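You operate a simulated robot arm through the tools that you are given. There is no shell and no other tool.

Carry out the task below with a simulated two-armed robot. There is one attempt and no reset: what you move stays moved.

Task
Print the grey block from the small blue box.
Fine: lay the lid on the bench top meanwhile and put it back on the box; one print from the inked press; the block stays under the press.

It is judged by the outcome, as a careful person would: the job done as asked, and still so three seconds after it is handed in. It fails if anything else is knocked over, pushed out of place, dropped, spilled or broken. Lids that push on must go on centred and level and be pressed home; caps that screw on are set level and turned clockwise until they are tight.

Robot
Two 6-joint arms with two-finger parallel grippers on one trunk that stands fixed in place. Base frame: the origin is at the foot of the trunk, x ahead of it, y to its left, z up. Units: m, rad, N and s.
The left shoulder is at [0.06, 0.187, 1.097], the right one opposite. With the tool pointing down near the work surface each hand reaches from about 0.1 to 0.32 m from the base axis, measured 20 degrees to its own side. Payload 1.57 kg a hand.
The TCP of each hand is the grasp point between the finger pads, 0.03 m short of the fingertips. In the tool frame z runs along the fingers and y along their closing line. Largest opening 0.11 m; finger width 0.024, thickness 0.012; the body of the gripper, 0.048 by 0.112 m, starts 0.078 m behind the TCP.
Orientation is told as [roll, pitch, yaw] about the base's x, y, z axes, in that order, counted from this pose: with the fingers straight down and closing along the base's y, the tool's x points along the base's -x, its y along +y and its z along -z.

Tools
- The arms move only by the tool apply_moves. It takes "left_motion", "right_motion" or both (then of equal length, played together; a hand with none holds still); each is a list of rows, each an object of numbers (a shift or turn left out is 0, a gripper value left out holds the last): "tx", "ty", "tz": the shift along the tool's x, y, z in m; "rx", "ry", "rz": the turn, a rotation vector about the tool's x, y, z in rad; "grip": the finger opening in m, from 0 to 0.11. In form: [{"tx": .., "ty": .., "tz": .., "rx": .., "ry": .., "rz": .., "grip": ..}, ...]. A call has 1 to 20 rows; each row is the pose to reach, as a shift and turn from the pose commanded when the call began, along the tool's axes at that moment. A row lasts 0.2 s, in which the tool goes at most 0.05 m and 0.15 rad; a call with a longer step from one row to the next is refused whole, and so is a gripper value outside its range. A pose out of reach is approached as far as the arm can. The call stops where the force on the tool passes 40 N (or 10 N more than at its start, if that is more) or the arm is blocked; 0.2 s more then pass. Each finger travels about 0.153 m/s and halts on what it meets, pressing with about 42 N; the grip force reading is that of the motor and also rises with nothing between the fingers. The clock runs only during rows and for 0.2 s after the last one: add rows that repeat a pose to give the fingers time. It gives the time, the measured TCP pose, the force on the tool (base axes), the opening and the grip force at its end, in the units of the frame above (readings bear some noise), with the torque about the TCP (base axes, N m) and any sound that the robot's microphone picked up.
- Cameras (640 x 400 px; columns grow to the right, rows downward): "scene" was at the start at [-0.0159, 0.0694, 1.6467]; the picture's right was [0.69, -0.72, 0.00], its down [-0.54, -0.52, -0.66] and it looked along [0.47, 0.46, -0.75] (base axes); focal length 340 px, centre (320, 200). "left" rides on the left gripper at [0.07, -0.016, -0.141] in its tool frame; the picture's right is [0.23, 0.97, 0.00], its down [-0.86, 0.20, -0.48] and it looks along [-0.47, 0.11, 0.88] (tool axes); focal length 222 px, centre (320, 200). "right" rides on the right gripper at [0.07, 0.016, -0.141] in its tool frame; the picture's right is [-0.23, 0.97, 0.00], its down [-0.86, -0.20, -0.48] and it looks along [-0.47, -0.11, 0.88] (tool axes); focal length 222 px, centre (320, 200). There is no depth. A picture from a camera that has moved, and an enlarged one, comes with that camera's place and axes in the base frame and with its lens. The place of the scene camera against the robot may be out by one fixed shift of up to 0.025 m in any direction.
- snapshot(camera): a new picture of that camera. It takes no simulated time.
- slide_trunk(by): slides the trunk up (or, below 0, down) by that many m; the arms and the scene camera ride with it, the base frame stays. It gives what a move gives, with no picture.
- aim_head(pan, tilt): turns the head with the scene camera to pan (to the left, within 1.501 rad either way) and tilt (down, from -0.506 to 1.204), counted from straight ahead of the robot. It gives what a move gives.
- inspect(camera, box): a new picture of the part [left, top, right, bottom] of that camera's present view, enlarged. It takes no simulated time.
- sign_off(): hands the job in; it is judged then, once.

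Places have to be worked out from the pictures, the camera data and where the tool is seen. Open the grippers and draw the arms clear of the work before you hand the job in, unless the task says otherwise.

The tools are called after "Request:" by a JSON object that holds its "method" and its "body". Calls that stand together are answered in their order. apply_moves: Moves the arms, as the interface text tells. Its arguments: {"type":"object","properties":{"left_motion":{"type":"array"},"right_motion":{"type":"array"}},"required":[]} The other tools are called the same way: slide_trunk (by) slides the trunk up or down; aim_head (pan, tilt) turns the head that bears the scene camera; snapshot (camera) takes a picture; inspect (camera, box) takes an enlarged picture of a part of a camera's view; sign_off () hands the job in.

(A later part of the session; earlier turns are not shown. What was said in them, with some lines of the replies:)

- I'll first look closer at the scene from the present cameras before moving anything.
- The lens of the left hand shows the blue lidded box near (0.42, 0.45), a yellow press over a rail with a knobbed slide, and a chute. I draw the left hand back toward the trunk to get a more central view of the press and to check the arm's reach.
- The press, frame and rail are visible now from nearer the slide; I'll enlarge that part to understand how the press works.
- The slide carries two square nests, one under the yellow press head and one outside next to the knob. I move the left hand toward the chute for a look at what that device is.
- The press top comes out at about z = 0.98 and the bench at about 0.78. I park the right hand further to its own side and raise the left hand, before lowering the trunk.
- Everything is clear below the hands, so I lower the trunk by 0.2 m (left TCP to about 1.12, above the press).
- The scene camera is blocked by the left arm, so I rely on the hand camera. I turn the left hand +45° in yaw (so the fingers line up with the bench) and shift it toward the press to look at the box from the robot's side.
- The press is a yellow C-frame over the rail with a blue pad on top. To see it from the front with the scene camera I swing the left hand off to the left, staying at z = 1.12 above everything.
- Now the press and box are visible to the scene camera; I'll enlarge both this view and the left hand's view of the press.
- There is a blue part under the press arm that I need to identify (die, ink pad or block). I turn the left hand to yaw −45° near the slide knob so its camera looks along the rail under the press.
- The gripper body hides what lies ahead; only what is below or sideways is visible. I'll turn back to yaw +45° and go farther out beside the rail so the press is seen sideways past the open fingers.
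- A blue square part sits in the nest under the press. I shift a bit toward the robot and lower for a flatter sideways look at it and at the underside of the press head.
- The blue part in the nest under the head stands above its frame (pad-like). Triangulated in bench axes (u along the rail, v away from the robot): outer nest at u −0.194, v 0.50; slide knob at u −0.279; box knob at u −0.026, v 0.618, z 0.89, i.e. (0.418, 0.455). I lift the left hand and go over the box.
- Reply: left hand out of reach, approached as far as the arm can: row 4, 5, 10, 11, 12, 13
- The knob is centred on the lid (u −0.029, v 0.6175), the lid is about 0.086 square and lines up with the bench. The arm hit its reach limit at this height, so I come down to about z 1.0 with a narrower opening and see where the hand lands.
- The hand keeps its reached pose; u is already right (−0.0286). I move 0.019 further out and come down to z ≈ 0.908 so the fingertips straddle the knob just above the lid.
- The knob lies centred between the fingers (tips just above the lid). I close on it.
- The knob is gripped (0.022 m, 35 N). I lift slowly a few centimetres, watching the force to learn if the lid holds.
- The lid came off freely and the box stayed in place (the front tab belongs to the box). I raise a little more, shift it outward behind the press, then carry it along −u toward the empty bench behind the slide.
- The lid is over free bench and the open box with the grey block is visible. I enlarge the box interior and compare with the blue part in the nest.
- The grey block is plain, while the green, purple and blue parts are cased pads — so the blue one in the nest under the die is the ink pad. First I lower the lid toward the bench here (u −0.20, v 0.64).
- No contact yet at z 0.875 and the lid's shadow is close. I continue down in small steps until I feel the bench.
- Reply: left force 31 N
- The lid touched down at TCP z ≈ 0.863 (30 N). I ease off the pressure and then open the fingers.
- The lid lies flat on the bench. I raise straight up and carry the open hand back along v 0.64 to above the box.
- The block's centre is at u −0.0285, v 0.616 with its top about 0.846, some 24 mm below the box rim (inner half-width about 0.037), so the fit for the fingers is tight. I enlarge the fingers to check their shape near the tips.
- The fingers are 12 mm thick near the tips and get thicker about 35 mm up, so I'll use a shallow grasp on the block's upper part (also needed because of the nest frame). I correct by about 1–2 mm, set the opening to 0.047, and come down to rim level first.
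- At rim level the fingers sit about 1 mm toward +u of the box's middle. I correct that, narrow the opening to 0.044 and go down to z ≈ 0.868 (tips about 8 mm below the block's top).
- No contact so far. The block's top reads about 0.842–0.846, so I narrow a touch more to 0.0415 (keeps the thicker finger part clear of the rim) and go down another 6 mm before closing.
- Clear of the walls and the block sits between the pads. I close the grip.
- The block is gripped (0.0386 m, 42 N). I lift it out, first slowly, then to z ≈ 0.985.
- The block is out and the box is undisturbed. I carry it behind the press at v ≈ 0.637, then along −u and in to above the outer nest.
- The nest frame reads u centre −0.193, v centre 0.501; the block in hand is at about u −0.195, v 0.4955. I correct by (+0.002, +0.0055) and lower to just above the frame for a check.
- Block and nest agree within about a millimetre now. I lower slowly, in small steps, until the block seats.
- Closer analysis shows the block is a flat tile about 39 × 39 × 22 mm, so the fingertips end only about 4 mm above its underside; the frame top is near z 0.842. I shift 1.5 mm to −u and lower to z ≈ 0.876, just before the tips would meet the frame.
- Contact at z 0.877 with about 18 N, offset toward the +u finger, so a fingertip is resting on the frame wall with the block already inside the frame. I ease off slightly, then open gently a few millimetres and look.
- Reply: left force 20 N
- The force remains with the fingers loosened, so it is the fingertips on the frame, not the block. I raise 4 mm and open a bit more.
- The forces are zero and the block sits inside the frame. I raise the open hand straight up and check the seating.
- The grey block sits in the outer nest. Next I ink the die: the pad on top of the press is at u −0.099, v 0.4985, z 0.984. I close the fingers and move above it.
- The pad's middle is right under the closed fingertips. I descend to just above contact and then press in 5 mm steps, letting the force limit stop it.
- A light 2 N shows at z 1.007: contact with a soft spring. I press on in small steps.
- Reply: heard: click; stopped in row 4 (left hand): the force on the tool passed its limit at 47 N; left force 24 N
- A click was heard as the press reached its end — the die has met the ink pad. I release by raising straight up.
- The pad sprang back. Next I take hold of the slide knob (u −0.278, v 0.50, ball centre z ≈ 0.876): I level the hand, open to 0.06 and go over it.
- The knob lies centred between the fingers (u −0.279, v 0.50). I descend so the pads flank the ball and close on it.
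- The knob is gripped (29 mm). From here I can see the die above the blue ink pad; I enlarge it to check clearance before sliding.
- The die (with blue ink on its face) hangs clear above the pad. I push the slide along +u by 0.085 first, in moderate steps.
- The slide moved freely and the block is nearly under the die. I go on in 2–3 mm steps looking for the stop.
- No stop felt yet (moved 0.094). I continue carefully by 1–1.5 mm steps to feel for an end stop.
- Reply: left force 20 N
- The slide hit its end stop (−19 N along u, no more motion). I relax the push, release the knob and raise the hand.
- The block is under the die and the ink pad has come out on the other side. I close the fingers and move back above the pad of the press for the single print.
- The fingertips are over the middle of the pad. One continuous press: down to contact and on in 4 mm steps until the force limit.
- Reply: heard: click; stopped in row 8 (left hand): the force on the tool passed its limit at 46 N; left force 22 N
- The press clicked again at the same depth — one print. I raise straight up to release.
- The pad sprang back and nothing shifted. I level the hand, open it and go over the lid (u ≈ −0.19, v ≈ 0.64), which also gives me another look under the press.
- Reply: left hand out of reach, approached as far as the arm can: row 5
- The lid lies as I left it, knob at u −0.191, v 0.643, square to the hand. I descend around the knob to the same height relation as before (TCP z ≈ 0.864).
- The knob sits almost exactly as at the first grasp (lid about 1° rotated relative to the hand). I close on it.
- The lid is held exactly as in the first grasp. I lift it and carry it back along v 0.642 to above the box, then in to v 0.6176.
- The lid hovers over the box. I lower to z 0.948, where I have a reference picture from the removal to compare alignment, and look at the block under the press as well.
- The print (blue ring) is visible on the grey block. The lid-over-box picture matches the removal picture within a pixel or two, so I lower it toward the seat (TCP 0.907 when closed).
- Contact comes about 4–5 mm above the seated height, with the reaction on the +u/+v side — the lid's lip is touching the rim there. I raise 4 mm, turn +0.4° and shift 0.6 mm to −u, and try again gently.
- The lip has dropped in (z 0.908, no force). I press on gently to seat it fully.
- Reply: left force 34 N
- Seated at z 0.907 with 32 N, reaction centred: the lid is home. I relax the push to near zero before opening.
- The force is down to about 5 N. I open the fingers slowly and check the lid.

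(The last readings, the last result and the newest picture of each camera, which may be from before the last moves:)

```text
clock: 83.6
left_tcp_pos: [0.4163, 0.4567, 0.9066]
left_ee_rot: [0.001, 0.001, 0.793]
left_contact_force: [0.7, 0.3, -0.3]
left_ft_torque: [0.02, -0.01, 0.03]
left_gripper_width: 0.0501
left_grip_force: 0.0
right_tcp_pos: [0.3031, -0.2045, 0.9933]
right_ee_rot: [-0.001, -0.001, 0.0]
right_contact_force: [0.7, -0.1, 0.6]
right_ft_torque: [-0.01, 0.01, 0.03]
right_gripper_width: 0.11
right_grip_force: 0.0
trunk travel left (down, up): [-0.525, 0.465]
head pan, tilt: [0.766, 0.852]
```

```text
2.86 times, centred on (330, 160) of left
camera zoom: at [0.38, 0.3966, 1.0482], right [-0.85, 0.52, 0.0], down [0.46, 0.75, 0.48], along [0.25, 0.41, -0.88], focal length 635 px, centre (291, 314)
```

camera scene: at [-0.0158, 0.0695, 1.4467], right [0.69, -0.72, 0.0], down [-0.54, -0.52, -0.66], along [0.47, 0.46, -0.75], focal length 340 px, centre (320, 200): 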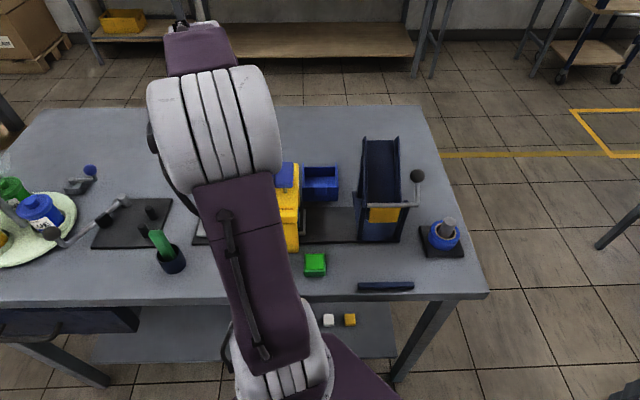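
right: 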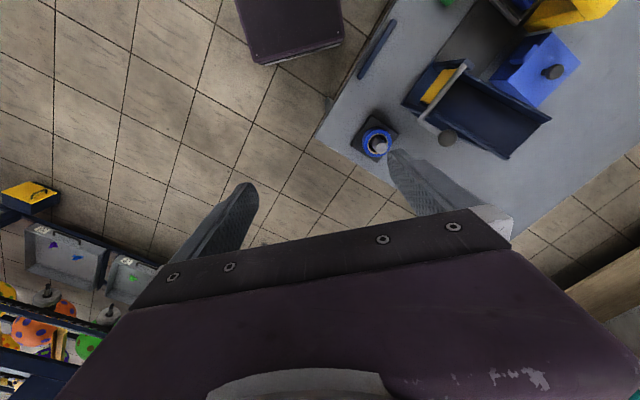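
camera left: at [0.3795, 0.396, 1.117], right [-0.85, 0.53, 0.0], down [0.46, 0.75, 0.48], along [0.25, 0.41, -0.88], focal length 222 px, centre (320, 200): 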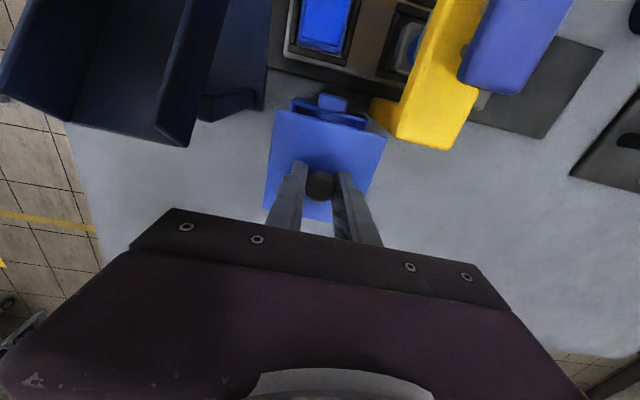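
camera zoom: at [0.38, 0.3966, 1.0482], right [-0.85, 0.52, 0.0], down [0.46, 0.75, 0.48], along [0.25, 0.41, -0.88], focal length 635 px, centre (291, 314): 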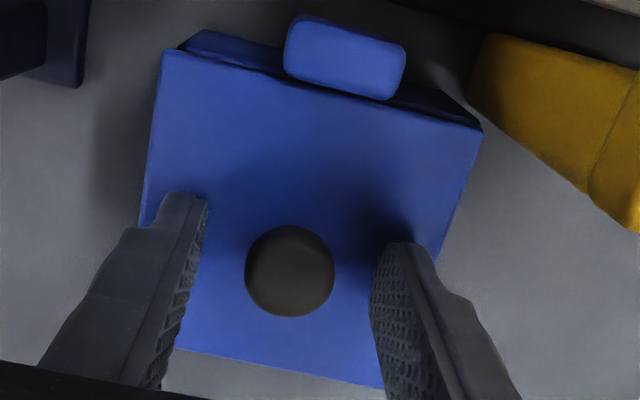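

The lid sits level and centred on the box. I raise the hand straight up and take pictures of the result.

Request:
{"method": "apply_moves", "body": {"left_motion": [{"tz": -0.02}, {"tz": -0.05}, {"tz": -0.08}, {"tz": -0.09}, {"tx": 0.03, "tz": -0.1, "grip": 0.04}, {"tx": 0.06, "tz": -0.13, "grip": 0.03}, {"tx": 0.08, "tz": -0.16, "grip": 0.03}, {"tx": 0.08, "tz": -0.16, "grip": 0.03}]}}

Request:
{"method": "snapshot", "body": {"camera": "left"}}

Request:
{"method": "inspect", "body": {"camera": "left", "box": [180, 50, 460, 230]}}

```text
clock: 85.4
left_tcp_pos: [0.3598, 0.3998, 1.0678]
left_ee_rot: [0.0, 0.002, 0.792]
left_contact_force: [0.6, 0.3, 0.3]
left_ft_torque: [0.0, 0.0, 0.0]
left_gripper_width: 0.03
left_grip_force: 0.0
right_tcp_pos: [0.3029, -0.2051, 0.9925]
right_ee_rot: [0.001, -0.001, 0.0]
right_contact_force: [-0.6, 0.3, 0.2]
right_ft_torque: [-0.01, 0.0, 0.02]
right_gripper_width: 0.1098
right_grip_force: 0.0
trunk travel left (down, up): [-0.525, 0.465]
head pan, tilt: [0.766, 0.852]
```

```text
taken
camera left: at [0.3243, 0.3393, 1.2074], right [-0.85, 0.52, 0.0], down [0.46, 0.75, 0.48], along [0.25, 0.41, -0.88], focal length 222 px, centre (320, 200)
```

left: 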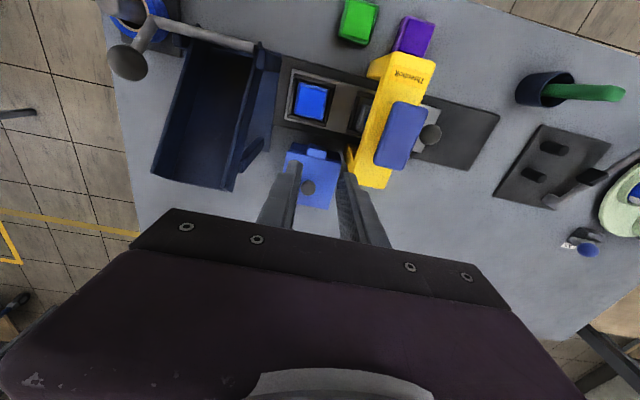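

```text
2.22 times, centred on (320, 140) of left
camera zoom: at [0.3243, 0.3393, 1.2074], right [-0.85, 0.52, 0.0], down [0.46, 0.75, 0.48], along [0.25, 0.41, -0.88], focal length 494 px, centre (320, 333)
```

zoom: 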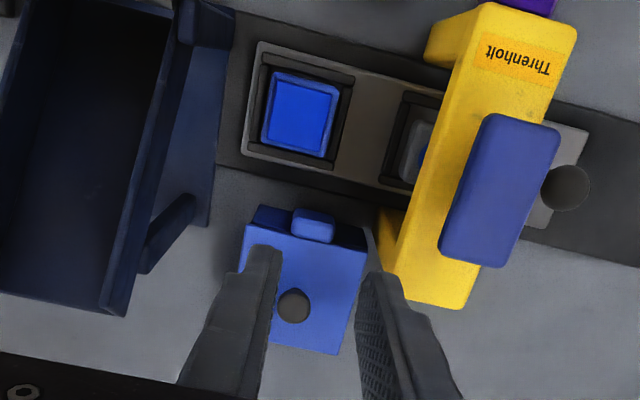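

Box closed, slide at its stop with the block under the die, nothing disturbed. I withdraw the hand toward the robot and to the left so the scene camera can verify everything.

Request:
{"method": "apply_moves", "body": {"left_motion": [{"tx": 0.03, "tz": -0.02}, {"tx": 0.06, "tz": -0.04}, {"tx": 0.08, "ty": 0.03, "tz": -0.05}, {"tx": 0.09, "ty": 0.07, "tz": -0.05}, {"tx": 0.1, "ty": 0.11, "tz": -0.05}, {"tx": 0.1, "ty": 0.15, "tz": -0.05}, {"tx": 0.1, "ty": 0.19, "tz": -0.05}, {"tx": 0.1, "ty": 0.23, "tz": -0.05}, {"tx": 0.1, "ty": 0.27, "tz": -0.05}, {"tx": 0.1, "ty": 0.29, "tz": -0.05}, {"tx": 0.1, "ty": 0.29, "tz": -0.05, "grip": 0.06}]}}

Request:
{"method": "snapshot", "body": {"camera": "scene"}}

Request:
{"method": "inspect", "body": {"camera": "scene", "box": [220, 130, 440, 280]}}

Request:
{"method": "snapshot", "body": {"camera": "left"}}

```text
clock: 87.8
left_tcp_pos: [0.0836, 0.5337, 1.118]
left_ee_rot: [0.0, 0.0, 0.793]
left_contact_force: [-0.1, 0.7, -0.3]
left_ft_torque: [0.0, -0.01, 0.02]
left_gripper_width: 0.0597
left_grip_force: 0.0
right_tcp_pos: [0.3035, -0.2045, 0.9932]
right_ee_rot: [0.001, 0.0, 0.0]
right_contact_force: [0.3, -0.7, 0.6]
right_ft_torque: [0.01, 0.01, 0.01]
right_gripper_width: 0.1101
right_grip_force: 0.0
trunk travel left (down, up): [-0.525, 0.465]
head pan, tilt: [0.766, 0.852]
```

```text
taken
camera scene: at [-0.0158, 0.069, 1.4467], right [0.69, -0.72, 0.0], down [-0.54, -0.52, -0.66], along [0.47, 0.46, -0.75], focal length 340 px, centre (320, 200)
```

scene: 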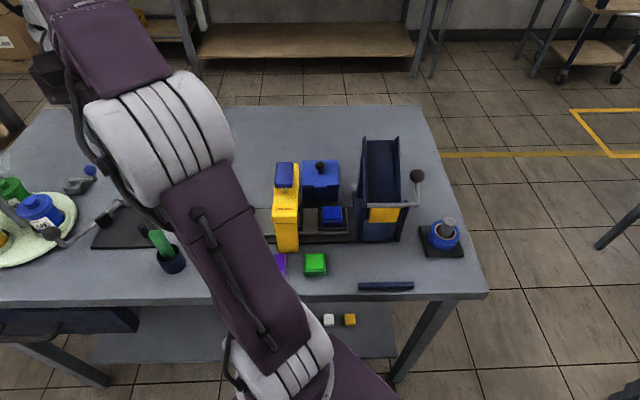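

```text
2.67 times, centred on (330, 205) of scene
camera zoom: at [-0.0158, 0.069, 1.4467], right [0.69, -0.72, 0.0], down [-0.54, -0.52, -0.66], along [0.47, 0.46, -0.75], focal length 906 px, centre (293, 187)
```

zoom: 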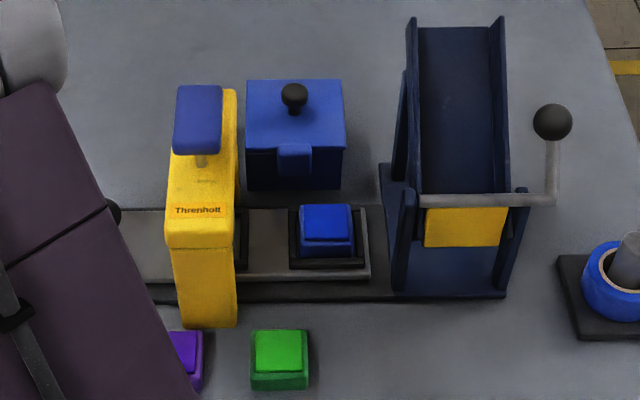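

```text
taken
camera left: at [0.0484, 0.4725, 1.2592], right [-0.85, 0.52, 0.0], down [0.46, 0.75, 0.48], along [0.25, 0.41, -0.88], focal length 222 px, centre (320, 200)
```

left: 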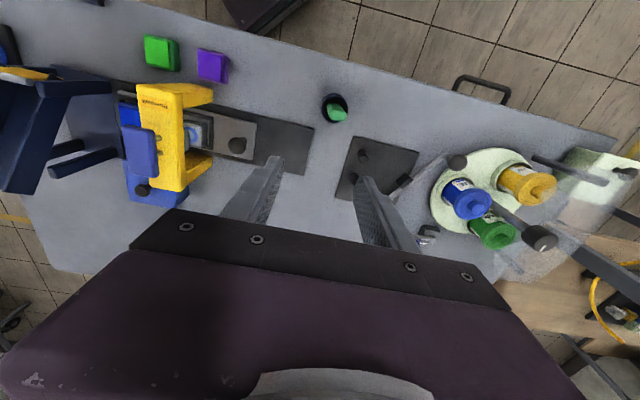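

Everything is in place; one closer look at the lid and at the printed block before handing in.

Request:
{"method": "inspect", "body": {"camera": "scene", "box": [260, 140, 360, 240]}}

Request:
{"method": "inspect", "body": {"camera": "left", "box": [110, 60, 270, 220]}}

```text
4.00 times, centred on (310, 190) of scene
camera zoom: at [-0.0158, 0.069, 1.4467], right [0.69, -0.72, 0.0], down [-0.54, -0.52, -0.66], along [0.47, 0.46, -0.75], focal length 1359 px, centre (360, 240)
```

zoom: 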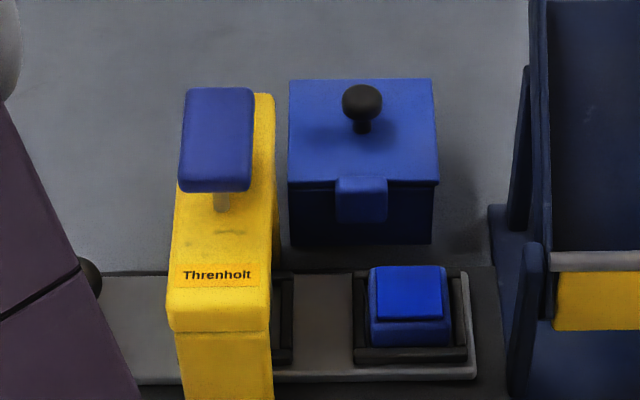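

```text
2.50 times, centred on (190, 140) of left
camera zoom: at [0.0484, 0.4725, 1.2592], right [-0.85, 0.52, 0.0], down [0.46, 0.75, 0.48], along [0.25, 0.41, -0.88], focal length 555 px, centre (645, 350)
```

zoom: 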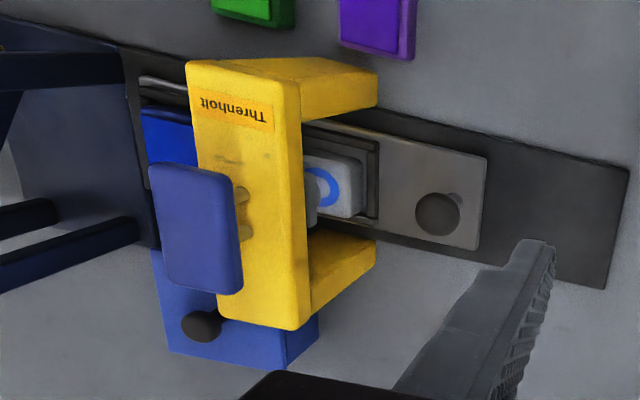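

The blue ring print is on the grey block under the die, the lid is flush and square. I draw the left hand back from over the bench to finish.

Request:
{"method": "apply_moves", "body": {"left_motion": [{"tx": 0.03, "ty": -0.02, "tz": -0.02, "grip": 0.08}, {"tx": 0.06, "ty": -0.04, "tz": -0.03, "grip": 0.1}, {"tx": 0.09, "ty": -0.06, "tz": -0.03, "grip": 0.1}, {"tx": 0.11, "ty": -0.08, "tz": -0.03, "grip": 0.1}, {"tx": 0.11, "ty": -0.08, "tz": -0.03, "grip": 0.1}]}}

Request:
{"method": "snapshot", "body": {"camera": "scene"}}

```text
clock: 89.0
left_tcp_pos: [0.0616, 0.3978, 1.1455]
left_ee_rot: [0.0, 0.001, 0.792]
left_contact_force: [-0.4, 0.5, -0.2]
left_ft_torque: [-0.05, 0.01, 0.0]
left_gripper_width: 0.1001
left_grip_force: 0.1
right_tcp_pos: [0.3018, -0.2035, 0.9926]
right_ee_rot: [0.001, -0.001, -0.002]
right_contact_force: [-0.3, 0.1, -0.5]
right_ft_torque: [-0.03, 0.01, 0.0]
right_gripper_width: 0.1098
right_grip_force: 0.1
trunk travel left (down, up): [-0.525, 0.465]
head pan, tilt: [0.766, 0.852]
```

```text
taken
camera scene: at [-0.016, 0.0704, 1.4467], right [0.69, -0.72, 0.0], down [-0.54, -0.52, -0.66], along [0.47, 0.46, -0.75], focal length 340 px, centre (320, 200)
```

scene: 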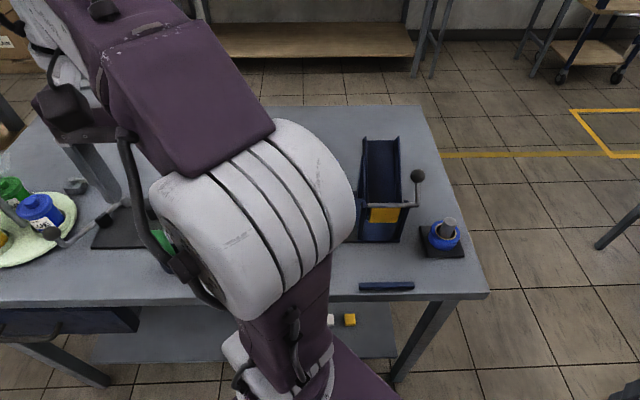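

The hands are empty, open and clear of the work; the block is printed under the press and the box is closed. I hand the job in.

Request:
{"method": "sign_off", "body": {}}

```text
The job is handed in.
```

The grey block from the small blue box has one print on it, a blue ring. It is still under the press.

- **Inking:** the slide started with a blue ink pad under the press. I pressed once on that pad first so the die was inked, then pushed the slide to its stop and pressed once on the block.
- **Box:** the lid lay on the bench while I worked. On the way back it caught on the rim once. I lifted it, turned it slightly and pressed it home; in the last pictures it sits level and centred.
- **Slide:** it is now at its far stop, so the ink pad shows on the other side of the press.

I saw nothing else moved or knocked over in the last pictures. Both grippers are empty and open, and the arms are clear of the work.
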